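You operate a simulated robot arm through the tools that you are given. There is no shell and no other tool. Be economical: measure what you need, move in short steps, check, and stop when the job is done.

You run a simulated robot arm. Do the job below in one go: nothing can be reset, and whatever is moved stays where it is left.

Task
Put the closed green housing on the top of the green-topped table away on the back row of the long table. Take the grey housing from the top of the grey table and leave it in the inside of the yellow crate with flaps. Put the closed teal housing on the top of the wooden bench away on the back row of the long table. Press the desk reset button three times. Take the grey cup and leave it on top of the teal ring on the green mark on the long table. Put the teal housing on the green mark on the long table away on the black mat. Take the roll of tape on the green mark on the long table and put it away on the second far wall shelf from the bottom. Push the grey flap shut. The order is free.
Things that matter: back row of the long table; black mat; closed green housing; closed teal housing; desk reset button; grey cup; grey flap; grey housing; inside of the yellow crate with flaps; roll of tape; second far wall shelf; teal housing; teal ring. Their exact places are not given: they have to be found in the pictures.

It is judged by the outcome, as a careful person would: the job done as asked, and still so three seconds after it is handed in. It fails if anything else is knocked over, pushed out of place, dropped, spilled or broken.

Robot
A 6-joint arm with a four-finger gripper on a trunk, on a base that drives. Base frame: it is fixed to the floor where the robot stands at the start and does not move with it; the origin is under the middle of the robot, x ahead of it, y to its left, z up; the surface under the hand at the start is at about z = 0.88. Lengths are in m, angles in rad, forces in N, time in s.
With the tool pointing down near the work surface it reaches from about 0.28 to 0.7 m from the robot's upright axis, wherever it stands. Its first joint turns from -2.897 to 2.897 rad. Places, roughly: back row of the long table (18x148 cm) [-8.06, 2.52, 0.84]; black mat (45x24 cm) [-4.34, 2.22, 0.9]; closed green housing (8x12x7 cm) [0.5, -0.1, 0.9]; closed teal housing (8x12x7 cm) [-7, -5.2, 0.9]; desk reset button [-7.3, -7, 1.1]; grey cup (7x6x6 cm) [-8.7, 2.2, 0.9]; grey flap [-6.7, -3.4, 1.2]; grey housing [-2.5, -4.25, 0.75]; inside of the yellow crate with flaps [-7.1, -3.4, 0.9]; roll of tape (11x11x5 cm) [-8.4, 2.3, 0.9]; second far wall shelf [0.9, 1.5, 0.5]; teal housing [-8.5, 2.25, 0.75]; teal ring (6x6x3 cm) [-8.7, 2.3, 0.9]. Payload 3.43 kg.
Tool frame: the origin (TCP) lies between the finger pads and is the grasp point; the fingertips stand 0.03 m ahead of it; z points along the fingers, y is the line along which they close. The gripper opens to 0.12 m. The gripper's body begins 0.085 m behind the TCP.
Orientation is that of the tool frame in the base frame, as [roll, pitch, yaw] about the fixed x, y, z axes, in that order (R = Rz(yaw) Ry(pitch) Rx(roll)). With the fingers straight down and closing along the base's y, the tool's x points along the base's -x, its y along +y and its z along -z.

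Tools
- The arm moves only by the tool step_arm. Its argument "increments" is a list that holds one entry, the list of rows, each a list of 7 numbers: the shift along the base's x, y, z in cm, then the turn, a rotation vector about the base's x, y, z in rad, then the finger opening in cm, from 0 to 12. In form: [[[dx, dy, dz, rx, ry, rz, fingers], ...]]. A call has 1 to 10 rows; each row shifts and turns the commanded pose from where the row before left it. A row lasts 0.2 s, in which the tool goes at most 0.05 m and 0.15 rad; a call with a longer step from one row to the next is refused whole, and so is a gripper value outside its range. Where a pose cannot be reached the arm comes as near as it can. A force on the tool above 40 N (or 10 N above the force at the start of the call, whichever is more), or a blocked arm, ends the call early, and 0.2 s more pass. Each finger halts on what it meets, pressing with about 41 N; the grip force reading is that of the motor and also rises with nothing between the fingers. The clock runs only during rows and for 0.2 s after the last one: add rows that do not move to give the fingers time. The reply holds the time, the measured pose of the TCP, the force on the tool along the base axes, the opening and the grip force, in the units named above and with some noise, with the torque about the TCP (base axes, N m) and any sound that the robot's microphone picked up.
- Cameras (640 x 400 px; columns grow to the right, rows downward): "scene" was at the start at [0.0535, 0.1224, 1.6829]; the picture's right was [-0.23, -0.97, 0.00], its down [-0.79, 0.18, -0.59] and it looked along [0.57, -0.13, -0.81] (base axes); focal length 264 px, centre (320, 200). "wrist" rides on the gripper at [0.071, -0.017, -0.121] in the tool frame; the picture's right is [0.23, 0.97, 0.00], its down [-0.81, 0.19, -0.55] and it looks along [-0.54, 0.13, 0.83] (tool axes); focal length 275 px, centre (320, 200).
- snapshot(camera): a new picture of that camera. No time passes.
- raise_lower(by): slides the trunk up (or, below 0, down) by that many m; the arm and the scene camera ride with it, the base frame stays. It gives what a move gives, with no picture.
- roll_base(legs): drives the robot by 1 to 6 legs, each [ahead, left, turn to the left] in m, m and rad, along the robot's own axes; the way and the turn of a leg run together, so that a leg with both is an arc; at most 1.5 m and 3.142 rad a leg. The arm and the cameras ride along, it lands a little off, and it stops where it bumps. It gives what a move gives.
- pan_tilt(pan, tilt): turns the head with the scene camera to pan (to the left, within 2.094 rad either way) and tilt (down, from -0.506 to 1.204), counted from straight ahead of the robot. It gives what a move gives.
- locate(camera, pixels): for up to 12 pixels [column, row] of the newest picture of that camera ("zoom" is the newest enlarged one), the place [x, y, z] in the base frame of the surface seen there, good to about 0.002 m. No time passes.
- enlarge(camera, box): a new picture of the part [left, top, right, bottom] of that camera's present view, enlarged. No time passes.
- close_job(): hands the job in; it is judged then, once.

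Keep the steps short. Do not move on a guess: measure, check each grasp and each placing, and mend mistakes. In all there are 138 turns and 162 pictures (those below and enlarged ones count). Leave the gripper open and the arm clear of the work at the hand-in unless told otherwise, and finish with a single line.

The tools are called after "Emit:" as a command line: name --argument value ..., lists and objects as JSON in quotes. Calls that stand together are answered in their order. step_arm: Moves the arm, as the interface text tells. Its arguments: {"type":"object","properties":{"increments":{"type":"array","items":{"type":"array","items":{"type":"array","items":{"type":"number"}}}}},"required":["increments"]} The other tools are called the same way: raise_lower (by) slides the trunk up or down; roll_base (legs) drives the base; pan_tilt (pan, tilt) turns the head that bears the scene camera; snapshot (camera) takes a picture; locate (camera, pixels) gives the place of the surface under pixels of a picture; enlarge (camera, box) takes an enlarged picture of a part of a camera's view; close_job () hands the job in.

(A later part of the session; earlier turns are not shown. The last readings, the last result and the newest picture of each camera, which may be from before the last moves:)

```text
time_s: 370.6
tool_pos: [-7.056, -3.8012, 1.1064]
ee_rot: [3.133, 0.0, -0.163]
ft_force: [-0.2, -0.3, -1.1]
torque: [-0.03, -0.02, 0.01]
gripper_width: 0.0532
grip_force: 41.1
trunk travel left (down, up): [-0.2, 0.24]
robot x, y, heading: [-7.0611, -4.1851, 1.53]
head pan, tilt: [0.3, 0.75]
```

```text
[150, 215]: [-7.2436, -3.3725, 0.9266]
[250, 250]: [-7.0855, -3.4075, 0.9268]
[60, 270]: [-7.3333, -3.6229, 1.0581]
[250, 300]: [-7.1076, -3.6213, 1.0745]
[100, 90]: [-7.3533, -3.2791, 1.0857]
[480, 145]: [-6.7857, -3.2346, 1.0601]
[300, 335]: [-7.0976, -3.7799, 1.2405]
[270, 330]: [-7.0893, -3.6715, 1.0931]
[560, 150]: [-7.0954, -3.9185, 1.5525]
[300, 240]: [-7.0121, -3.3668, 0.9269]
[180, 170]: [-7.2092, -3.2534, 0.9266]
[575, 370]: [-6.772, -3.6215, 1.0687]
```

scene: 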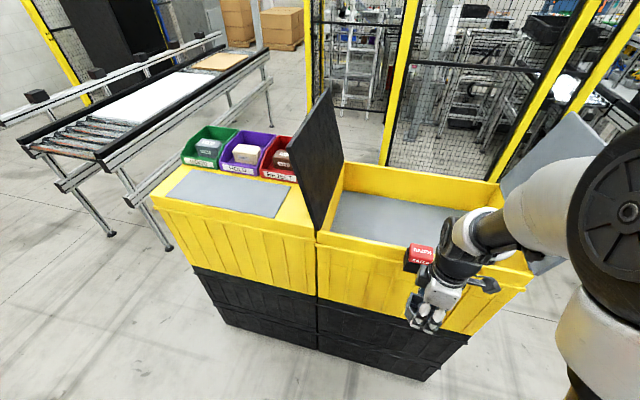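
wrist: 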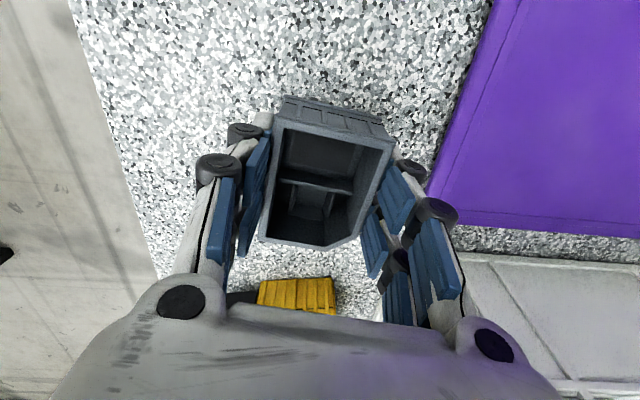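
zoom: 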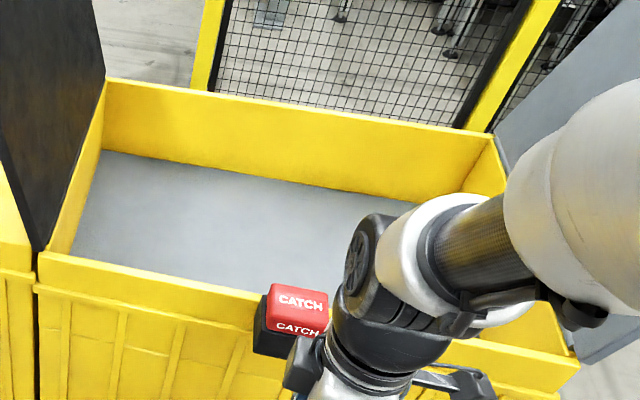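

Inside floor z 0.927, rim z 1.06. The red block is labelled CATCH on the south rim. I'll raise the housing, come in 13 cm, and carry it over the rim.

Emit:
step_arm --increments '[[[0, 0, 3, 0, 0, 0, 0], [0, 0, 3, 0, 0, 0, 0], [0, 0, 3, 0, 0, 0, 0], [0, 0, 0, 0, 0, 0, 0]]]'

Emit:
roll_base --legs '[[0.13, 0, 0.04]]'

Emit:
step_arm --increments '[[[-1, 2, 0, 0, 0, 0, 0], [-1.5, 3, 0, 0, 0, 0, 0], [-1.5, 3, 0, 0, 0, 0, 0], [-1.5, 3, 0, 0, 0, 0, 0], [-1, 3, 0, 0, 0, 0, 0], [-0.5, 3, 0, 0, 0, 0, 0], [0, 3, 0, 0, 0, 0, 0], [0, 3, 0, 0, 0, 0, 0], [0, 0, 0, 0, 0, 0, 0]]]'

Emit:
snapshot --camera "wrist"

```text
time_s: 371.6
tool_pos: [-7.0565, -3.8007, 1.1969]
ee_rot: [3.134, -0.002, -0.164]
ft_force: [0.0, 1.0, -0.6]
torque: [-0.05, 0.03, 0.03]
gripper_width: 0.0535
grip_force: 41.7
trunk travel left (down, up): [-0.2, 0.24]
robot x, y, heading: [-7.059, -4.1881, 1.53]
head pan, tilt: [0.3, 0.75]
```

```text
time_s: 372.9
tool_pos: [-7.0712, -3.6726, 1.1954]
ee_rot: [3.134, -0.001, -0.122]
ft_force: [-0.2, 1.6, -1.2]
torque: [-0.06, -0.01, -0.04]
gripper_width: 0.0531
grip_force: 40.8
trunk travel left (down, up): [-0.2, 0.24]
robot x, y, heading: [-7.054, -4.0638, 1.581]
head pan, tilt: [0.3, 0.75]
```

```text
time_s: 374.9
tool_pos: [-7.1402, -3.4439, 1.1981]
ee_rot: [3.134, -0.001, -0.12]
ft_force: [0.3, 0.1, -1.3]
torque: [0.01, 0.0, -0.03]
gripper_width: 0.0534
grip_force: 41.1
trunk travel left (down, up): [-0.2, 0.24]
robot x, y, heading: [-7.0575, -4.0627, 1.576]
head pan, tilt: [0.3, 0.75]
```

```text
73 pictures are left
```

wrist: 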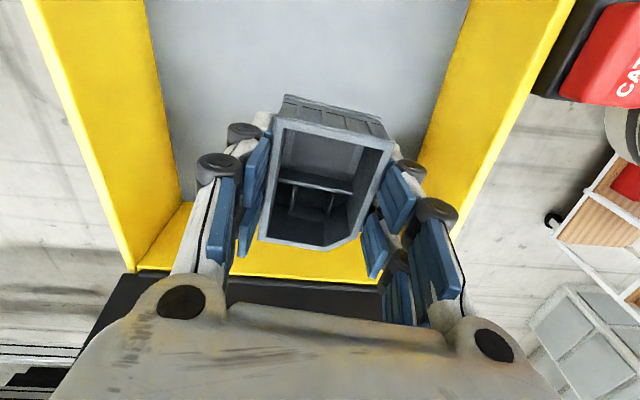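

Over the crate's inside. I'll lower to the floor slowly at the end.

Emit:
step_arm --increments '[[[0, 0.5, -3, 0, 0, 0, 0], [0, 0.5, -3, 0, 0, 0, 0], [0, 0, -3, 0, 0, 0, 0], [0, 0, -3, 0, 0, 0, 0], [0, 0, -3, 0, 0, 0, 0], [0, 0, -3, 0, 0, 0, 0], [0, 0, -2.5, 0, 0, 0, 0], [0, 0, -1.5, 0, 0, 0, 0], [0, 0, -0.7, 0, 0, 0, 0], [0, 0, 0, 0, 0, 0, 0]]]'

Emit:
step_arm --increments '[[[0, 0, -0.3, 0, 0, 0, 0], [0, 0, -0.2, 0, 0, 0, 0], [0, 0, 0, 0, 0, 0, 0]]]'

Emit:
snapshot --camera "wrist"

```text
time_s: 377.1
tool_pos: [-7.1416, -3.4328, 0.9703]
ee_rot: [3.133, 0.0, -0.12]
ft_force: [0.2, -0.8, -2.1]
torque: [-0.01, -0.01, 0.02]
gripper_width: 0.0533
grip_force: 40.8
trunk travel left (down, up): [-0.2, 0.24]
robot x, y, heading: [-7.0589, -4.0574, 1.571]
head pan, tilt: [0.3, 0.75]
```

```text
time_s: 377.9
tool_pos: [-7.1405, -3.4336, 0.9642]
ee_rot: [3.136, -0.002, -0.122]
ft_force: [-0.4, 0.3, -1.3]
torque: [0.01, 0.0, 0.04]
gripper_width: 0.0534
grip_force: 40.6
trunk travel left (down, up): [-0.2, 0.24]
robot x, y, heading: [-7.059, -4.0605, 1.575]
head pan, tilt: [0.3, 0.75]
```

```text
72 pictures are left
```

wrist: 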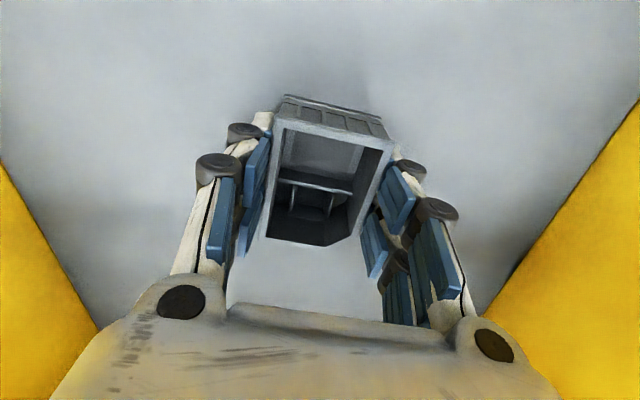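

Almost touching. I'll lower 3 mm more, release, and rise out of the crate.

Emit:
step_arm --increments '[[[0, 0, -0.2, 0, 0, 0, 0], [0, 0, -0.1, 0, 0, 0, 0], [0, 0, 0, 0, 0, 0, 0], [0, 0, 0, 0, 0, 0, 6.5], [0, 0, 0, 0, 0, 0, 8], [0, 0, 0, 0, 0, 0, 8.5], [0, 0, 0, 0, 0, 0, 8.5], [0, 0, 3, 0, 0, 0, 8.5], [0, 0, 4, 0, 0, 0, 8.5], [0, 0, 4, 0, 0, 0, 8.5]]]'

Emit:
step_arm --increments '[[[0, 0, 4, 0, 0, 0, 8.5], [0, 0, 4, 0, 0, 0, 8.5], [0, 0, 4, 0, 0, 0, 8.5], [0, -4, 0, 0, 0, 0, 8.5], [0, -4, 0, 0, 0, 0, 8.5], [0, -4, 0, 0, 0, 0, 8.5], [0, -4, 0, 0, 0, 0, 8.5], [0, -4, 0, 0, 0, 0, 8.5], [0, -4, 0, 0, 0, 0, 8.5]]]'

Emit:
snapshot --camera "wrist"

Emit:
snapshot --camera "scene"

```text
time_s: 380.1
tool_pos: [-7.1421, -3.4349, 1.0739]
ee_rot: [3.136, -0.002, -0.12]
ft_force: [-1.2, 0.0, -0.3]
torque: [0.01, 0.0, 0.03]
gripper_width: 0.0848
grip_force: 0.2
trunk travel left (down, up): [-0.2, 0.24]
robot x, y, heading: [-7.0559, -4.0644, 1.579]
head pan, tilt: [0.3, 0.75]
```

```text
time_s: 382.1
tool_pos: [-7.1394, -3.6727, 1.19]
ee_rot: [3.136, -0.001, -0.121]
ft_force: [0.7, 0.4, -0.8]
torque: [0.07, 0.04, 0.01]
gripper_width: 0.0851
grip_force: 0.2
trunk travel left (down, up): [-0.2, 0.24]
robot x, y, heading: [-7.0596, -4.0624, 1.575]
head pan, tilt: [0.3, 0.75]
```

```text
71 pictures are left
```

wrist: 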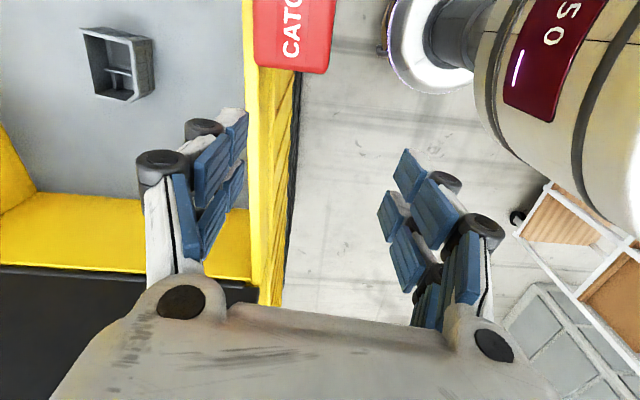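

```text
70 pictures are left
```

scene: 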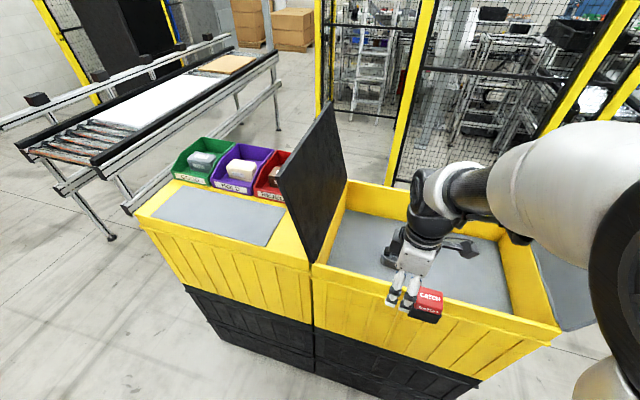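

The grey housing sits in the crate. Now the grey flap: I'll drive round to the crate's east side and look at it.

Emit:
roll_base --legs '[[-0.14, 0, 0], [0, -1.15, 0], [0, 0, 1.565], [0, -0.65, 0]]'

Emit:
pan_tilt --pan 0.15 --tilt 0.65

Emit:
snapshot --camera "scene"

```text
time_s: 395.9
tool_pos: [-6.2768, -3.6057, 1.1902]
ee_rot: [3.134, 0.0, 1.428]
ft_force: [-0.1, 0.3, -0.7]
torque: [-0.03, -0.01, 0.01]
gripper_width: 0.0849
grip_force: 0.0
trunk travel left (down, up): [-0.2, 0.24]
robot x, y, heading: [-5.8873, -3.5335, 3.125]
head pan, tilt: [0.3, 0.75]
```

```text
time_s: 396.6
tool_pos: [-6.2764, -3.6066, 1.1891]
ee_rot: [3.135, -0.002, 1.426]
ft_force: [0.7, 0.8, -0.2]
torque: [-0.01, -0.02, 0.03]
gripper_width: 0.0853
grip_force: 0.0
trunk travel left (down, up): [-0.2, 0.24]
robot x, y, heading: [-5.8871, -3.5346, 3.12]
head pan, tilt: [0.15, 0.649]
```

```text
69 pictures are left
```

scene: 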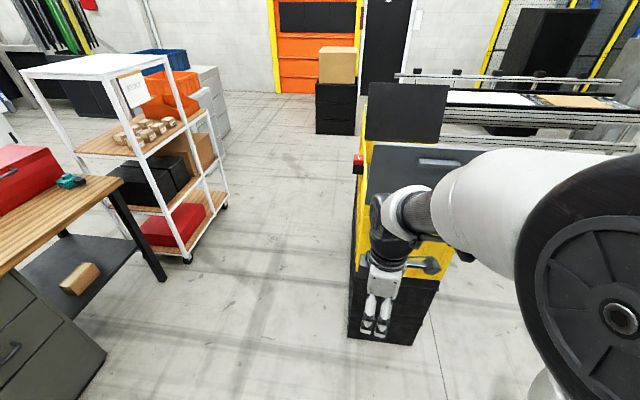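

Emit:
enlarge --camera "scene" --box '[330, 70, 500, 280]'

Emit:
locate --camera "scene" --pixels '[[374, 150], [380, 180], [430, 160], [470, 155], [410, 175], [372, 200], [360, 160], [430, 250], [375, 85], [440, 140], [364, 190], [450, 165]]'

```text
1.90 times, centred on (415, 175) of scene
```

zoom: 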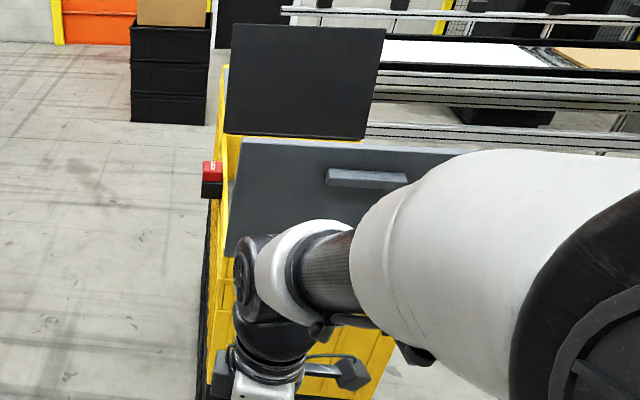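

```text
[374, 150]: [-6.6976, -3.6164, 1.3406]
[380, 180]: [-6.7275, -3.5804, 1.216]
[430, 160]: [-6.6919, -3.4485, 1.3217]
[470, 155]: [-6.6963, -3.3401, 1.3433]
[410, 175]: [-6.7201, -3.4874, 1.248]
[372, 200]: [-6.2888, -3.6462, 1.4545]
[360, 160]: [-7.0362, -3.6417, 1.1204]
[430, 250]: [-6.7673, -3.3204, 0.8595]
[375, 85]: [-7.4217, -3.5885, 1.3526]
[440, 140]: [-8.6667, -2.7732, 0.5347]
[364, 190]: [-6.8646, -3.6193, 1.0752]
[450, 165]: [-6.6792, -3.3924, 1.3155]
```

The flap's hinge is at about (x -6.77, z 1.06), its top at (-6.695, z 1.345), leaning outward, with a handle bar around y -3.45 to -3.37. I'll raise the trunk, come closer, and get ready to push with closed fingers at y≈-3.53, south of the handle.

Emit:
raise_lower --by 0.2

Emit:
roll_base --legs '[[0.3, 0, 0.01]]'

Emit:
step_arm --increments '[[[0, 2, -2, 0, 0, 0.07, 0], [0, 2, -2, 0, 0, 0.07, 0], [0, 2, -2, 0, 0, 0, 0], [0, 1, -2, 0, 0, 0, 0], [0, 0, -2, 0, 0, 0, 0], [0, 0, 0, 0, 0, 0, 0], [0, 0, 0, 0, 0, 0, 0], [0, 0, 0, 0, 0, 0, 0]]]'

Emit:
pan_tilt --pan 0.25 --tilt 0.8

Emit:
snapshot --camera "scene"

Emit:
snapshot --camera "wrist"

```text
time_s: 398.8
tool_pos: [-6.2761, -3.6074, 1.3904]
ee_rot: [3.134, -0.001, 1.427]
ft_force: [-0.2, -0.3, 0.1]
torque: [0.03, 0.05, 0.02]
gripper_width: 0.085
grip_force: 0.1
trunk travel left (down, up): [-0.4, 0.04]
robot x, y, heading: [-5.8831, -3.5323, 3.121]
head pan, tilt: [0.15, 0.649]
```

```text
time_s: 400.8
tool_pos: [-6.5771, -3.6045, 1.3895]
ee_rot: [3.136, -0.002, 1.433]
ft_force: [-0.3, 0.7, 0.3]
torque: [-0.01, 0.01, -0.03]
gripper_width: 0.0853
grip_force: 0.2
trunk travel left (down, up): [-0.4, 0.04]
robot x, y, heading: [-6.1873, -3.5259, 3.128]
head pan, tilt: [0.15, 0.649]
```

```text
time_s: 402.6
tool_pos: [-6.5772, -3.5356, 1.2927]
ee_rot: [3.135, 0.0, 1.575]
ft_force: [0.7, -0.2, 0.3]
torque: [-0.03, 0.0, 0.0]
gripper_width: 0.0
grip_force: 33.9
trunk travel left (down, up): [-0.4, 0.04]
robot x, y, heading: [-6.1873, -3.5295, 3.131]
head pan, tilt: [0.15, 0.649]
```

```text
time_s: 403.3
tool_pos: [-6.5762, -3.5351, 1.2909]
ee_rot: [3.133, 0.0, 1.575]
ft_force: [0.1, 0.7, -0.6]
torque: [0.0, 0.0, -0.01]
gripper_width: 0.0
grip_force: 33.6
trunk travel left (down, up): [-0.4, 0.04]
robot x, y, heading: [-6.1887, -3.5324, 3.129]
head pan, tilt: [0.25, 0.799]
```

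```text
67 pictures are left
```

scene: 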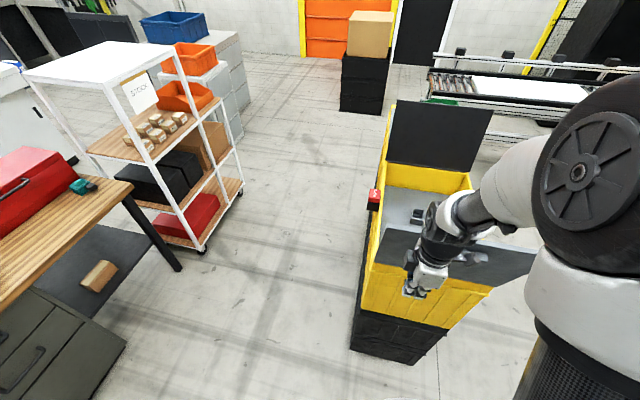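

```text
66 pictures are left
```

wrist: 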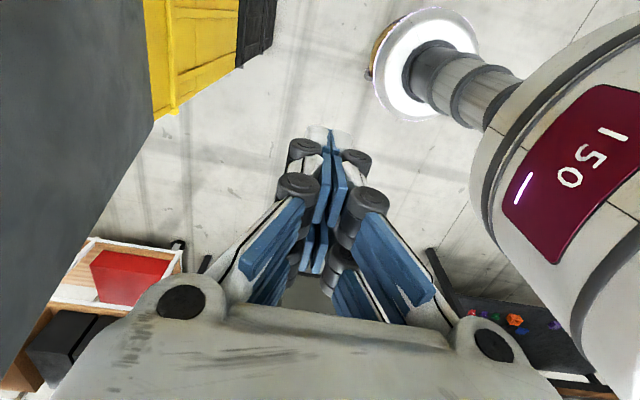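

I'm just in front of the flap. I'll raise slightly for body clearance and push along -x in 2 cm rows.

Emit:
step_arm --increments '[[[-2, 0, 1.2, 0, 0, 0, 0], [-2, 0, 0, 0, 0, 0, 0], [-2, 0, 0, 0, 0, 0, 0], [-2, 0, 0, 0, 0, 0, 0], [-2, 0, 0, 0, 0, 0, 0], [-2, 0, 0, 0, 0, 0, 0], [-2, 0, 0, 0, 0, 0, 0], [-2, 0, 0, 0, 0, 0, 0]]]'

Emit:
snapshot --camera "scene"

```text
time_s: 405.1
tool_pos: [-6.7386, -3.5354, 1.3013]
ee_rot: [3.134, -0.001, 1.574]
ft_force: [-0.6, 0.0, -0.1]
torque: [0.0, -0.01, -0.01]
gripper_width: 0.0
grip_force: 33.7
trunk travel left (down, up): [-0.4, 0.04]
robot x, y, heading: [-6.1828, -3.5313, 3.136]
head pan, tilt: [0.25, 0.799]
```

```text
65 pictures are left
```

scene: 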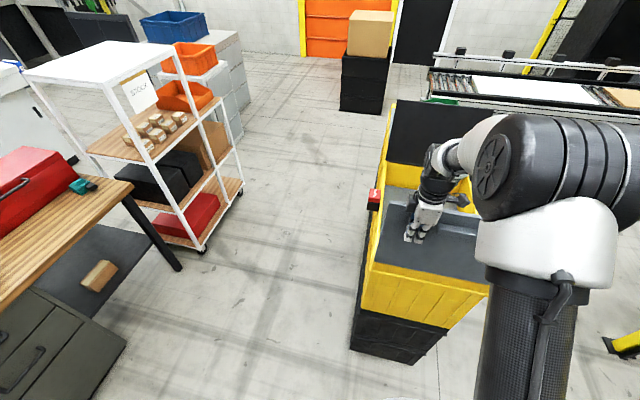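

Emit:
enlarge --camera "scene" --box '[350, 90, 510, 370]'

Emit:
locate --camera "scene" --pixels '[[395, 250], [450, 265], [470, 245], [395, 215], [400, 195], [380, 262], [480, 280]]'

Emit:
snapshot --camera "wrist"

```text
1.43 times, centred on (430, 230) of scene
```

zoom: 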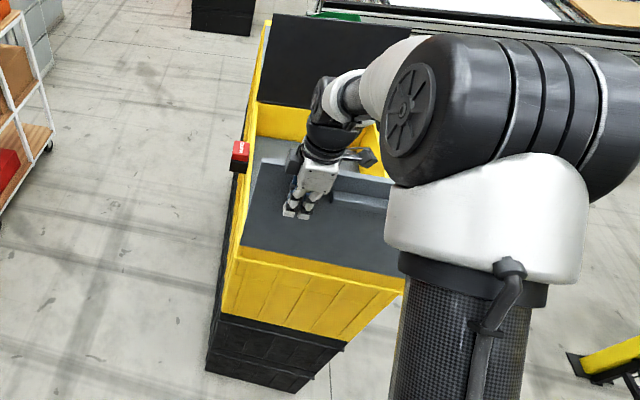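

```text
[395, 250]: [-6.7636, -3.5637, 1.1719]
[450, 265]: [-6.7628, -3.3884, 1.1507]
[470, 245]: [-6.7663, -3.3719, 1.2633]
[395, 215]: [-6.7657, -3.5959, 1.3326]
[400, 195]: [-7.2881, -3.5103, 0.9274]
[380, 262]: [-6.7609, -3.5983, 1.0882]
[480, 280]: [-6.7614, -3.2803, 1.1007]
```

```text
63 pictures are left
```

wrist: 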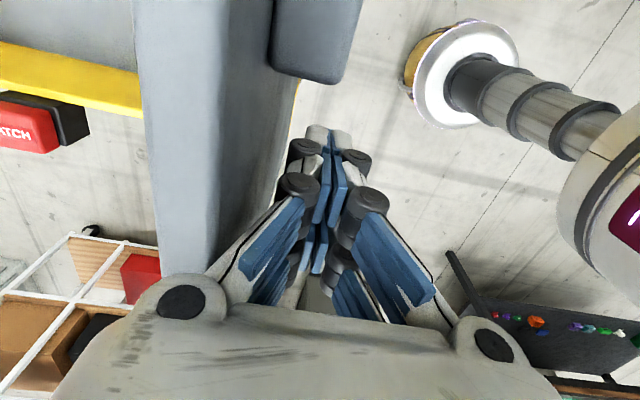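

The flap follows and is now upright. I need more reach, so I'll drop the arm back 8 cm and bring the base 15 cm closer (it will push the flap about 7 cm further).

Emit:
step_arm --increments '[[[2, 0, 0, 0, 0, 0, 0], [3, 0, 0, 0, 0, 0, 0], [3, 0, 0, 0, 0, 0, 0], [0, 0, 0, 0, 0, 0, 0]]]'

Emit:
roll_base --legs '[[0.14, 0, 0]]'

Emit:
step_arm --increments '[[[-2, 0, -0.6, 0, 0, 0, 0], [-2, 0, -0.6, 0, 0, 0, 0], [-2, 0, -0.8, 0, 0, 0, 0], [-1.5, 0, -1.2, 0, 0, 0, 0], [-1.5, 0, -1.2, 0, 0, 0, 0], [0, 0, 0, 0, 0, 0, 0]]]'

Emit:
snapshot --camera "scene"

```text
time_s: 406.1
tool_pos: [-6.6582, -3.5349, 1.3009]
ee_rot: [3.135, -0.002, 1.572]
ft_force: [-0.3, 0.0, -0.1]
torque: [0.01, -0.05, -0.01]
gripper_width: 0.0
grip_force: 33.2
trunk travel left (down, up): [-0.4, 0.04]
robot x, y, heading: [-6.1857, -3.5295, 3.13]
head pan, tilt: [0.25, 0.799]
```

```text
time_s: 407.4
tool_pos: [-6.7932, -3.5318, 1.302]
ee_rot: [3.135, -0.002, 1.574]
ft_force: [-0.8, -0.7, 0.5]
torque: [-0.02, -0.06, -0.06]
gripper_width: 0.0
grip_force: 33.2
trunk travel left (down, up): [-0.4, 0.04]
robot x, y, heading: [-6.3199, -3.5288, 3.13]
head pan, tilt: [0.25, 0.799]
```

```text
time_s: 408.8
tool_pos: [-6.8829, -3.5342, 1.2567]
ee_rot: [3.135, -0.003, 1.574]
ft_force: [0.0, -0.6, -0.5]
torque: [0.05, 0.05, 0.0]
gripper_width: 0.0
grip_force: 33.5
trunk travel left (down, up): [-0.4, 0.04]
robot x, y, heading: [-6.3213, -3.5223, 3.131]
head pan, tilt: [0.25, 0.799]
```

```text
62 pictures are left
```

scene: 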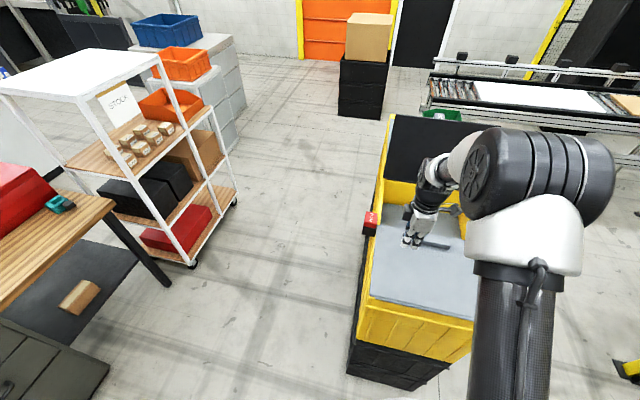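

The flap is past 45°. I'll keep following the arc down.

Emit:
step_arm --increments '[[[-1.5, 0, -2, 0, 0, 0, 0], [-1.2, 0, -2.2, 0, 0, 0, 0], [-0.8, 0, -2.2, 0, 0, 0, 0], [-0.5, 0, -2.2, 0, 0, 0, 0], [-0.2, 0, -2, 0, 0, 0, 0], [0, 0, -1.5, 0, 0, 0, 0], [0, 0, -1, 0, 0, 0, 0], [0, 0, 0, 0, 0, 0, 0]]]'

Emit:
snapshot --camera "scene"

Emit:
locate --camera "scene" --pixels '[[375, 235], [385, 290], [400, 300], [395, 260], [440, 270], [390, 225], [378, 245]]'

```text
time_s: 410.6
tool_pos: [-6.9236, -3.533, 1.1279]
ee_rot: [3.135, -0.002, 1.574]
ft_force: [0.2, 0.3, 0.5]
torque: [0.03, -0.02, -0.01]
gripper_width: 0.0002
grip_force: 32.9
trunk travel left (down, up): [-0.4, 0.04]
robot x, y, heading: [-6.3195, -3.5284, 3.136]
head pan, tilt: [0.25, 0.799]
```

```text
61 pictures are left
```

scene: 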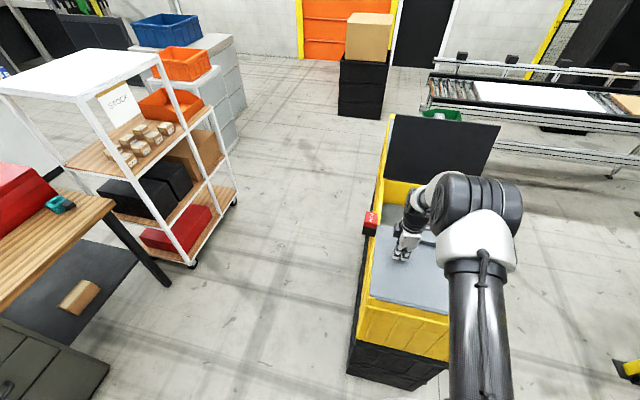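

```text
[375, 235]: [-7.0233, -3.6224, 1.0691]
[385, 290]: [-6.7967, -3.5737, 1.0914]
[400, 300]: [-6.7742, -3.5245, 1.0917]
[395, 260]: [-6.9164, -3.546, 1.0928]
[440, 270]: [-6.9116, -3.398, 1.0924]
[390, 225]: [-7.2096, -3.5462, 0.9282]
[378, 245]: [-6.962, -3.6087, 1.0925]
```

The flap is level at z 1.092. I'll press lightly to be sure it is fully down, then lift away and check the flap and the catch.

Emit:
step_arm --increments '[[[-2, 0, 0, 0, 0, 0, 0], [0, 0, -0.4, 0, 0, 0, 0], [0, 0, -0.3, 0, 0, 0, 0], [0, 0, -0.2, 0, 0, 0, 0], [0, 0, 0, 0, 0, 0, 0]]]'

Emit:
step_arm --increments '[[[0, 0, 3, 0, 0, 0, 0], [0, 0, 4, 0, 0, 0, 0], [1, 0, 4, 0, 0, 0, 0], [4, 0, 2, 0, 0, 0, 0], [4, 0, 2, 0, 0, 0, 0], [4, 0, 0, 0, 0, 0, 0], [4, 0, 0, 0, 0, 0, 0], [4, 0, 0, 0, 0, 0, 0], [4, 0, 0, 0, 0, 0, 0]]]'

Emit:
enlarge --camera "scene" --box '[330, 110, 530, 380]'

Emit:
enlarge --camera "scene" --box '[345, 190, 425, 250]'

```text
time_s: 411.8
tool_pos: [-6.9437, -3.5338, 1.1178]
ee_rot: [3.136, 0.0, 1.576]
ft_force: [0.5, 0.3, -0.1]
torque: [0.01, 0.0, -0.02]
gripper_width: 0.0002
grip_force: 33.7
trunk travel left (down, up): [-0.4, 0.04]
robot x, y, heading: [-6.3217, -3.5228, 3.13]
head pan, tilt: [0.25, 0.799]
```

```text
time_s: 413.8
tool_pos: [-6.6921, -3.5333, 1.2678]
ee_rot: [3.137, -0.002, 1.575]
ft_force: [0.1, 1.2, 0.5]
torque: [-0.03, 0.05, 0.0]
gripper_width: 0.0
grip_force: 33.4
trunk travel left (down, up): [-0.4, 0.04]
robot x, y, heading: [-6.3247, -3.5295, 3.13]
head pan, tilt: [0.25, 0.799]
```

```text
1.48 times, centred on (430, 245) of scene
```

zoom: 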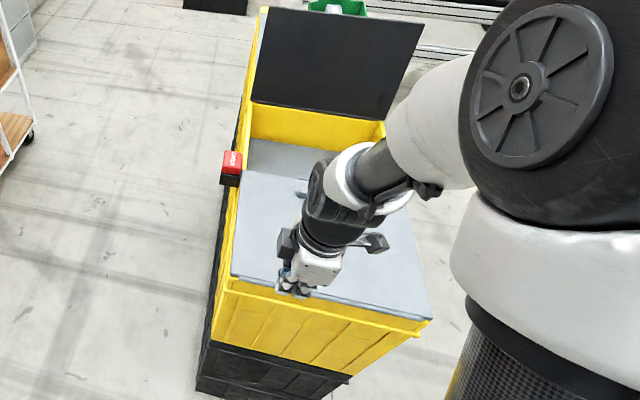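

```text
6.67 times, centred on (385, 220) of scene
```

zoom: 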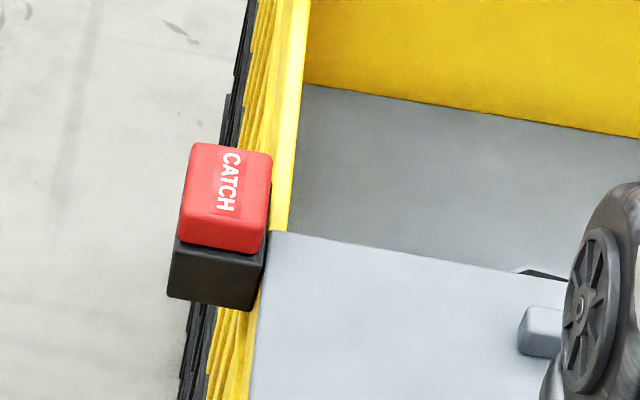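

The flap stays shut. Next are the reset button and the bench. I'll back away, lower the trunk, and look to the south-west.

Emit:
roll_base --legs '[[-0.4, 0, 0], [0, 0.5, 0]]'

Emit:
raise_lower --by -0.2

Emit:
pan_tilt --pan 0.95 --tilt 0.5

Emit:
snapshot --camera "scene"

```text
time_s: 418.8
tool_pos: [-6.2956, -4.0286, 1.2678]
ee_rot: [3.135, -0.002, 1.574]
ft_force: [-0.2, -0.6, 0.2]
torque: [0.02, 0.0, 0.01]
gripper_width: 0.0001
grip_force: 33.4
trunk travel left (down, up): [-0.4, 0.04]
robot x, y, heading: [-5.923, -4.0239, 3.125]
head pan, tilt: [0.25, 0.799]
```

```text
time_s: 421.0
tool_pos: [-6.2968, -4.0285, 1.068]
ee_rot: [3.134, -0.001, 1.576]
ft_force: [0.2, 1.0, -0.6]
torque: [-0.02, -0.02, -0.01]
gripper_width: 0.0
grip_force: 33.2
trunk travel left (down, up): [-0.2, 0.24]
robot x, y, heading: [-5.9266, -4.0211, 3.129]
head pan, tilt: [0.25, 0.799]
```

```text
time_s: 422.1
tool_pos: [-6.2964, -4.0288, 1.0682]
ee_rot: [3.135, -0.001, 1.575]
ft_force: [0.1, 0.4, 0.3]
torque: [-0.01, 0.03, -0.02]
gripper_width: 0.0
grip_force: 33.5
trunk travel left (down, up): [-0.2, 0.24]
robot x, y, heading: [-5.9224, -4.0224, 3.135]
head pan, tilt: [0.949, 0.499]
```

```text
58 pictures are left
```

scene: 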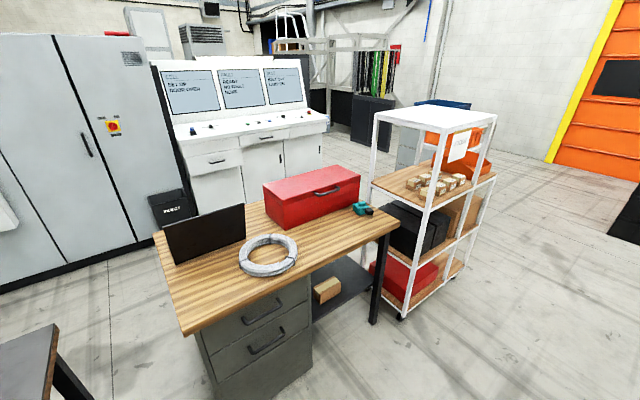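

Emit:
locate --camera "scene" --pixels '[[185, 330], [395, 225], [300, 200], [160, 235], [195, 215], [400, 315], [190, 160], [325, 120], [330, 165], [360, 208], [50, 325], [225, 195]]'

Emit:
enlarge --camera "scene" --box '[150, 50, 340, 180]'

Emit:
locate --camera "zoom" --pixels '[[145, 275], [212, 255], [285, 240], [320, 235], [400, 225], [500, 195], [540, 180], [90, 300], [570, 300], [100, 250], [250, 260], [590, 205]]'

```text
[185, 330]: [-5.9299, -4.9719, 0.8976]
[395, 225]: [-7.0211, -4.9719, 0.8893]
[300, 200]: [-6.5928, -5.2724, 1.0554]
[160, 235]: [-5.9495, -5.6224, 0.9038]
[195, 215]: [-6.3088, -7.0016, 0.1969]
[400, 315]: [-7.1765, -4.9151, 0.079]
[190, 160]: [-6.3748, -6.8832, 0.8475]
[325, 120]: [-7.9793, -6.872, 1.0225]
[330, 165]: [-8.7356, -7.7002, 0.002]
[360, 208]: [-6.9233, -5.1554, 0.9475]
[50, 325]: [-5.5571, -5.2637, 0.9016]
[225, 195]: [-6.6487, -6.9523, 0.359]
```

```text
3.08 times, centred on (245, 115) of scene
```

zoom: 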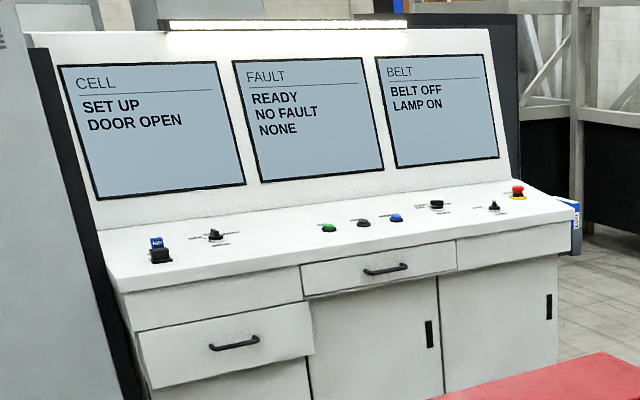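

```text
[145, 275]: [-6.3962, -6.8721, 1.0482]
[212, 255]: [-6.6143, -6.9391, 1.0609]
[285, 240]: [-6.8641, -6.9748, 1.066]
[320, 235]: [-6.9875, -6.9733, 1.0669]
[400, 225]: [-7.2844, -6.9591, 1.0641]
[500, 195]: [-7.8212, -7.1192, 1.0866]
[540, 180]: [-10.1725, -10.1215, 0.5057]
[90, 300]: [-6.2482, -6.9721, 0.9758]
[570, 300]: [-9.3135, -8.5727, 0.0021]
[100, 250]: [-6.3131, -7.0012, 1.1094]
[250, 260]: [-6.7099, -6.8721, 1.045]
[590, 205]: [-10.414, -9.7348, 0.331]
```

The desk's buttons are near z 1.065, y≈-6.97, with the blue one at about x -7.28. The lane in front of the desk (y -5.7 to -6.8) seems reachable from the east side. I'll go there and check before turning in.

Emit:
roll_base --legs '[[-1.5, 0, 0], [-1.15, 0, 0], [0, 1.5, 0], [0, 0.65, 0]]'

Emit:
pan_tilt --pan 0.2 --tilt 0.45

Emit:
snapshot --camera "scene"

```text
time_s: 445.3
tool_pos: [-3.6571, -6.24, 1.0684]
ee_rot: [3.135, -0.002, 1.58]
ft_force: [-0.4, 0.6, -0.1]
torque: [0.0, 0.04, 0.0]
gripper_width: 0.0
grip_force: 33.2
trunk travel left (down, up): [-0.2, 0.24]
robot x, y, heading: [-3.2877, -6.2316, 3.134]
head pan, tilt: [0.949, 0.499]
```

```text
time_s: 446.4
tool_pos: [-3.6579, -6.2405, 1.0686]
ee_rot: [3.134, -0.001, 1.581]
ft_force: [0.1, 0.2, 0.4]
torque: [0.02, -0.04, 0.01]
gripper_width: 0.0
grip_force: 32.9
trunk travel left (down, up): [-0.2, 0.24]
robot x, y, heading: [-3.2821, -6.2292, 3.136]
head pan, tilt: [0.201, 0.45]
```

```text
56 pictures are left
```

scene: 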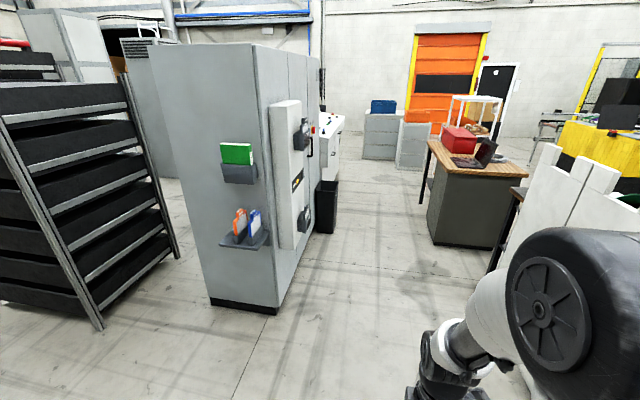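

Emit:
locate --camera "scene" --pixels '[[278, 312], [333, 228], [430, 232], [490, 275], [300, 200], [310, 220], [400, 165], [338, 140], [360, 260], [495, 245]]'

```text
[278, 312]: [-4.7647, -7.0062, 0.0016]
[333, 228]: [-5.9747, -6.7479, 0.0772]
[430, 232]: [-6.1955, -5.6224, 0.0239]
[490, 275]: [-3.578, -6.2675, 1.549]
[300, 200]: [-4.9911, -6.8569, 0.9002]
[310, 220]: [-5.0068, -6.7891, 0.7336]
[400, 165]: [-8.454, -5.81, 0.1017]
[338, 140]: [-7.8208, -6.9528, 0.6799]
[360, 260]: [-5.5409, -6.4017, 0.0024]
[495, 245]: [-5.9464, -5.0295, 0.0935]
```

The lane is clear. I'll drive west 4 m along y≈-6.2 and turn to face the desk.

Emit:
roll_base --legs '[[1.5, 0, 0], [1.5, 0, 0], [1.0, 0, 0], [0, 0, 1.577]]'

Emit:
pan_tilt --pan 0.25 --tilt 0.8

Emit:
snapshot --camera "scene"

Emit:
snapshot --camera "wrist"

```text
time_s: 469.3
tool_pos: [-7.2769, -6.5228, 1.0676]
ee_rot: [3.134, -0.001, 3.104]
ft_force: [-0.6, 0.1, 0.3]
torque: [0.0, 0.01, 0.02]
gripper_width: 0.0
grip_force: 33.7
trunk travel left (down, up): [-0.2, 0.24]
robot x, y, heading: [-7.2682, -6.151, -1.629]
head pan, tilt: [0.201, 0.45]
```

```text
time_s: 470.2
tool_pos: [-7.2762, -6.5223, 1.0685]
ee_rot: [3.134, -0.001, 3.104]
ft_force: [0.3, -0.2, 0.5]
torque: [0.02, 0.0, 0.02]
gripper_width: 0.0001
grip_force: 34.3
trunk travel left (down, up): [-0.2, 0.24]
robot x, y, heading: [-7.2646, -6.1486, -1.627]
head pan, tilt: [0.25, 0.799]
```

```text
55 pictures are left
```

scene: 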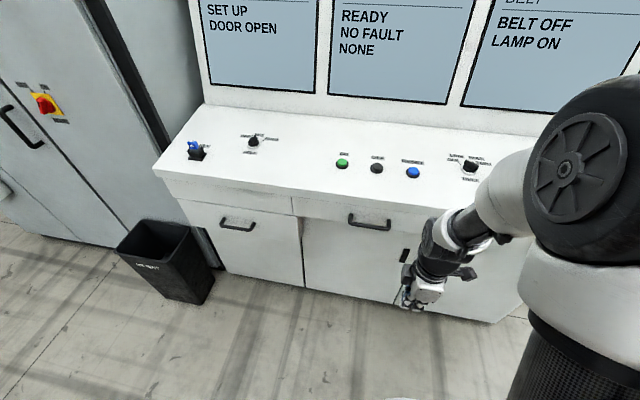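

```text
54 pictures are left
```

wrist: 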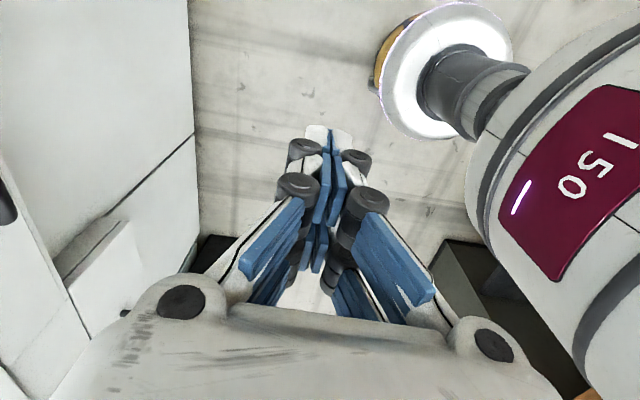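

Emit:
enlarge --camera "scene" --box '[310, 130, 510, 200]'

Emit:
locate --camera "scene" --pixels '[[413, 172], [413, 168], [413, 182], [377, 168], [342, 163], [395, 185], [395, 155], [400, 205], [430, 175]]'

```text
3.20 times, centred on (410, 165) of scene
```

zoom: 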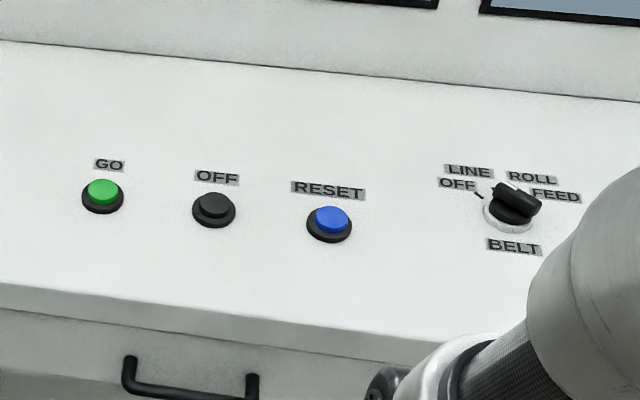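

```text
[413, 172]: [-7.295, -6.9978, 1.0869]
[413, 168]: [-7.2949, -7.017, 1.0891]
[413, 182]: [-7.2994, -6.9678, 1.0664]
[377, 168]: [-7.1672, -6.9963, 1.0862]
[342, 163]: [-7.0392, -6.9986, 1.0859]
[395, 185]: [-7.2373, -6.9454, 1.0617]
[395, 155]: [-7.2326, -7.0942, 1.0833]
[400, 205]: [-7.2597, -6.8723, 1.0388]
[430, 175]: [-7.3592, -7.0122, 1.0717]
```

RESET is the blue button at about (-7.296, -7.002), top z 1.087. I'll raise the arm above the desk, come closer, and line up over it with closed fingers.

Emit:
step_arm --increments '[[[0, 0, 4, 0, 0, 0, 0], [0, 0, 4, 0, 0, 0, 0], [0, 0, 4, 0, 0, 0, 0], [0, 0, 3, 0, 0, 0, 0], [0, 0, 0, 0, 0, 0, 0]]]'

Emit:
roll_base --legs '[[0.25, 0, 0.05]]'

Emit:
snapshot --camera "wrist"

Emit:
snapshot --camera "scene"

```text
time_s: 471.4
tool_pos: [-7.2776, -6.5213, 1.2196]
ee_rot: [3.135, -0.001, 3.104]
ft_force: [0.0, -0.5, 0.8]
torque: [0.02, 0.03, 0.02]
gripper_width: 0.0
grip_force: 33.5
trunk travel left (down, up): [-0.2, 0.24]
robot x, y, heading: [-7.2705, -6.151, -1.623]
head pan, tilt: [0.25, 0.799]
```

```text
time_s: 473.2
tool_pos: [-7.2653, -6.7758, 1.218]
ee_rot: [3.135, -0.003, -3.126]
ft_force: [-1.2, -2.2, -0.4]
torque: [0.02, -0.01, 0.0]
gripper_width: 0.0
grip_force: 33.8
trunk travel left (down, up): [-0.2, 0.24]
robot x, y, heading: [-7.2769, -6.4075, -1.564]
head pan, tilt: [0.25, 0.799]
```

```text
52 pictures are left
```

wrist: 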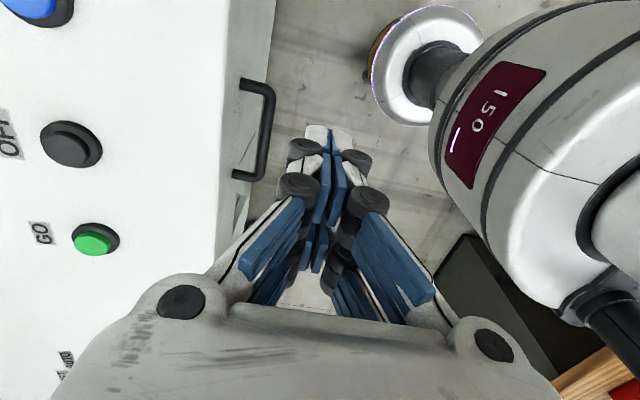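

```text
51 pictures are left
```

scene: 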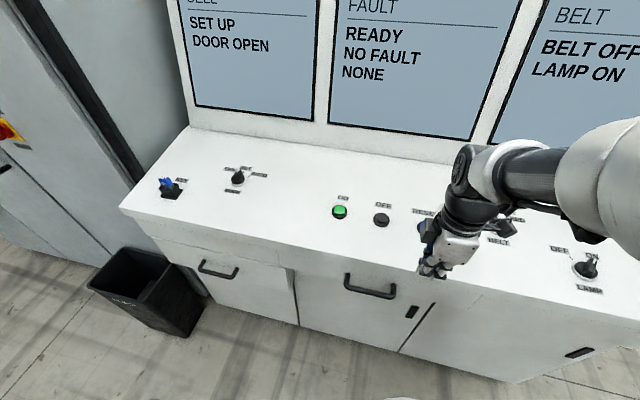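

Emit:
step_arm --increments '[[[-0.5, -3.7, 0, 0, 0, 0, 0], [-0.5, -3.7, 0, 0, 0, 0, 0], [-0.5, -3.8, 0, 0, 0, 0, 0], [-0.5, -3.8, 0, 0, 0, 0, 0], [-0.5, -3.8, 0, 0, 0, 0, 0], [-0.6, -3.8, 0, 0, 0, 0, 0], [0, 0, -3, 0, 0, 0, 0], [0, 0, -2, 0, 0, 0, 0], [0, 0, 0, 0, 0, 0, 0]]]'

Emit:
snapshot --camera "wrist"

Emit:
locate --camera "wrist" --pixels '[[320, 60], [320, 75], [320, 90], [300, 75], [340, 75], [320, 105]]'

```text
time_s: 475.2
tool_pos: [-7.2939, -7.0015, 1.168]
ee_rot: [3.133, -0.001, -3.126]
ft_force: [-0.1, 0.2, 1.0]
torque: [0.0, -0.01, -0.01]
gripper_width: 0.0
grip_force: 33.3
trunk travel left (down, up): [-0.2, 0.24]
robot x, y, heading: [-7.2753, -6.4066, -1.574]
head pan, tilt: [0.25, 0.799]
```

```text
50 pictures are left
```

wrist: 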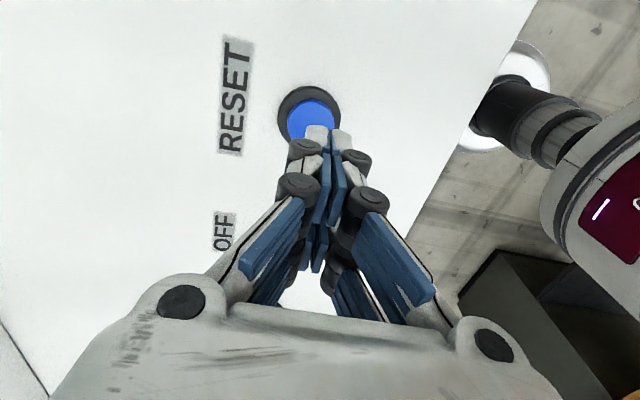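

```text
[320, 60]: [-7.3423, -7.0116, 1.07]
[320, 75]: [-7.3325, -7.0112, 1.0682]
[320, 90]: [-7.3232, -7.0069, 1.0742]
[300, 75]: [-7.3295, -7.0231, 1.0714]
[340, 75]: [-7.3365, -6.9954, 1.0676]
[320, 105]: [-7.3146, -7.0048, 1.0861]
```

Emit:
locate --camera "wrist" --pixels '[[310, 104], [290, 118], [332, 116], [310, 118], [295, 132], [282, 110], [338, 105]]'

```text
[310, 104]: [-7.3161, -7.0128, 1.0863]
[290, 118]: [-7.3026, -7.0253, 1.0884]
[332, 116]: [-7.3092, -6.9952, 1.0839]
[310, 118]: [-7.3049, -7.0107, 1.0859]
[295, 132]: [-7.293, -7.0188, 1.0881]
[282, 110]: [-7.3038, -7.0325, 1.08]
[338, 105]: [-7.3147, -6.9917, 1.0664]
```

The blue cap's centre is about (-7.300, -7.010). I'll shift 6–9 mm and make the first press, then retreat.

Emit:
step_arm --increments '[[[-0.6, -0.9, 0, 0, 0, 0, 0], [0, 0, -2, 0, 0, 0, 0], [0, 0, -2, 0, 0, 0, 0], [0, 0, -0.6, 0, 0, 0, 0], [0, 0, -0.4, 0, 0, 0, 0], [0, 0, -0.3, 0, 0, 0, 0], [0, 0, -0.3, 0, 0, 0, 0], [0, 0, 0, 0, 0, 0, 0]]]'

```text
time_s: 477.0
tool_pos: [-7.3012, -7.0117, 1.112]
ee_rot: [3.135, -0.002, -3.127]
ft_force: [-0.1, 0.4, 0.7]
torque: [-0.01, 0.02, 0.02]
gripper_width: 0.0
grip_force: 34.2
trunk travel left (down, up): [-0.2, 0.24]
robot x, y, heading: [-7.2706, -6.4071, -1.571]
head pan, tilt: [0.25, 0.799]
```

Emit:
step_arm --increments '[[[0, 0, -0.2, 0, 0, 0, 0], [0, 0, -0.2, 0, 0, 0, 0], [0, 0, 0, 0, 0, 0, 0]]]'

Emit:
snapshot --camera "wrist"

Emit:
step_arm --increments '[[[0, 0, -0.2, 0, 0, 0, 0], [0, 0, -0.2, 0, 0, 0, 0], [0, 0, 0, 0, 0, 0, 0]]]'

```text
time_s: 477.8
tool_pos: [-7.3009, -7.0103, 1.1091]
ee_rot: [3.137, -0.001, -3.126]
ft_force: [-0.3, 0.3, 3.3]
torque: [-0.07, -0.04, 0.02]
gripper_width: 0.0
grip_force: 33.1
trunk travel left (down, up): [-0.2, 0.24]
robot x, y, heading: [-7.2748, -6.4044, -1.574]
head pan, tilt: [0.25, 0.799]
heard: click
```

```text
49 pictures are left
```

wrist: 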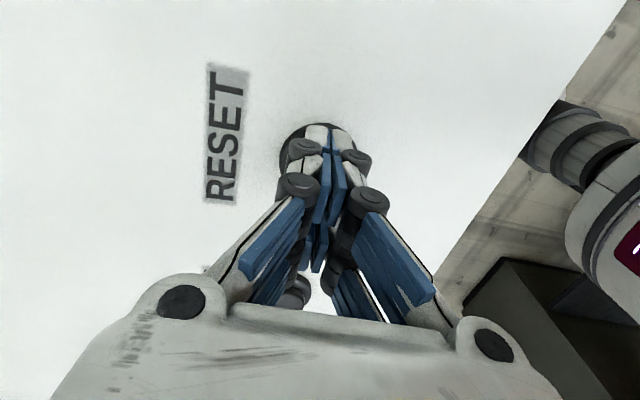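

```text
time_s: 478.6
tool_pos: [-7.3015, -7.0108, 1.1063]
ee_rot: [3.139, -0.002, -3.126]
ft_force: [0.6, -1.6, 18.8]
torque: [-0.19, -0.01, 0.0]
gripper_width: 0.0001
grip_force: 33.9
trunk travel left (down, up): [-0.2, 0.24]
robot x, y, heading: [-7.2759, -6.403, -1.571]
head pan, tilt: [0.25, 0.799]
```

One click heard: that is press one. I'll lift clear and press again.

Emit:
step_arm --increments '[[[0, 0, 1, 0, 0, 0, 0], [0, 0, 1, 0, 0, 0, 0], [0, 0, 0, 0, 0, 0, 0], [0, 0, 0, 0, 0, 0, 0]]]'

Emit:
step_arm --increments '[[[0, 0, -1, 0, 0, 0, 0], [0, 0, -0.6, 0, 0, 0, 0], [0, 0, -0.3, 0, 0, 0, 0], [0, 0, 0, 0, 0, 0, 0]]]'

Emit:
step_arm --increments '[[[0, 0, 1, 0, 0, 0, 0], [0, 0, 1, 0, 0, 0, 0], [0, 0, 0, 0, 0, 0, 0], [0, 0, 0, 0, 0, 0, 0]]]'

```text
time_s: 479.6
tool_pos: [-7.3018, -7.0093, 1.1234]
ee_rot: [3.134, -0.002, -3.126]
ft_force: [-0.3, -0.3, 0.4]
torque: [0.03, 0.01, -0.03]
gripper_width: 0.0
grip_force: 33.2
trunk travel left (down, up): [-0.2, 0.24]
robot x, y, heading: [-7.2782, -6.4054, -1.568]
head pan, tilt: [0.25, 0.799]
```

```text
time_s: 480.6
tool_pos: [-7.3023, -7.011, 1.1068]
ee_rot: [3.14, 0.0, -3.126]
ft_force: [0.6, -1.3, 13.6]
torque: [-0.11, 0.0, 0.0]
gripper_width: 0.0001
grip_force: 33.1
trunk travel left (down, up): [-0.2, 0.24]
robot x, y, heading: [-7.2762, -6.4038, -1.565]
head pan, tilt: [0.25, 0.799]
heard: click
```

```text
time_s: 481.6
tool_pos: [-7.3007, -7.0108, 1.1239]
ee_rot: [3.135, -0.003, -3.125]
ft_force: [0.3, -0.7, 0.4]
torque: [-0.01, -0.01, -0.02]
gripper_width: 0.0
grip_force: 33.3
trunk travel left (down, up): [-0.2, 0.24]
robot x, y, heading: [-7.277, -6.4037, -1.567]
head pan, tilt: [0.25, 0.799]
```

Second click heard. Now the third press, then up and away.

Emit:
step_arm --increments '[[[0, 0, -1, 0, 0, 0, 0], [0, 0, -0.6, 0, 0, 0, 0], [0, 0, -0.3, 0, 0, 0, 0], [0, 0, 0, 0, 0, 0, 0]]]'

Emit:
step_arm --increments '[[[0, 0, 1, 0, 0, 0, 0], [0, 0, 3, 0, 0, 0, 0], [0, 0, 4, 0, 0, 0, 0], [0, 0, 3, 0, 0, 0, 0], [0, 4, 0, 0, 0, 0, 0], [0, 4, 0, 0, 0, 0, 0], [0, 4, 0, 0, 0, 0, 0], [0, 4, 0, 0, 0, 0, 0], [0, 4, 0, 0, 0, 0, 0], [0, 3, 0, 0, 0, 0, 0]]]'

Emit:
snapshot --camera "scene"

```text
time_s: 482.6
tool_pos: [-7.3006, -7.0127, 1.1065]
ee_rot: [3.138, -0.001, -3.125]
ft_force: [-2.7, -1.6, 8.6]
torque: [-0.08, 0.06, -0.02]
gripper_width: 0.0
grip_force: 33.4
trunk travel left (down, up): [-0.2, 0.24]
robot x, y, heading: [-7.2757, -6.4029, -1.57]
head pan, tilt: [0.25, 0.799]
heard: click
```

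```text
time_s: 484.8
tool_pos: [-7.3014, -6.7792, 1.2149]
ee_rot: [3.136, -0.003, -3.124]
ft_force: [0.4, 0.5, -0.7]
torque: [-0.03, 0.04, 0.0]
gripper_width: 0.0
grip_force: 33.2
trunk travel left (down, up): [-0.2, 0.24]
robot x, y, heading: [-7.2715, -6.4027, -1.569]
head pan, tilt: [0.25, 0.799]
```

```text
48 pictures are left
```

scene: 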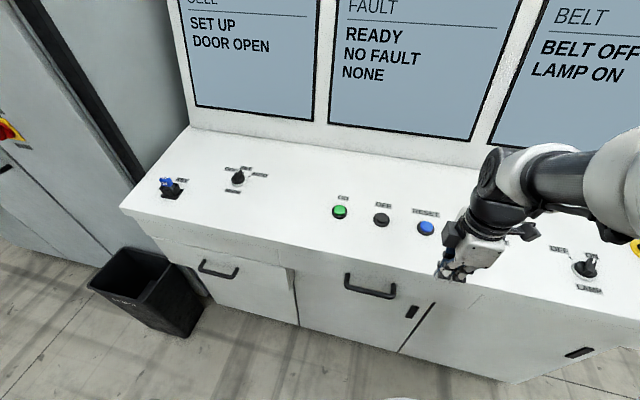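

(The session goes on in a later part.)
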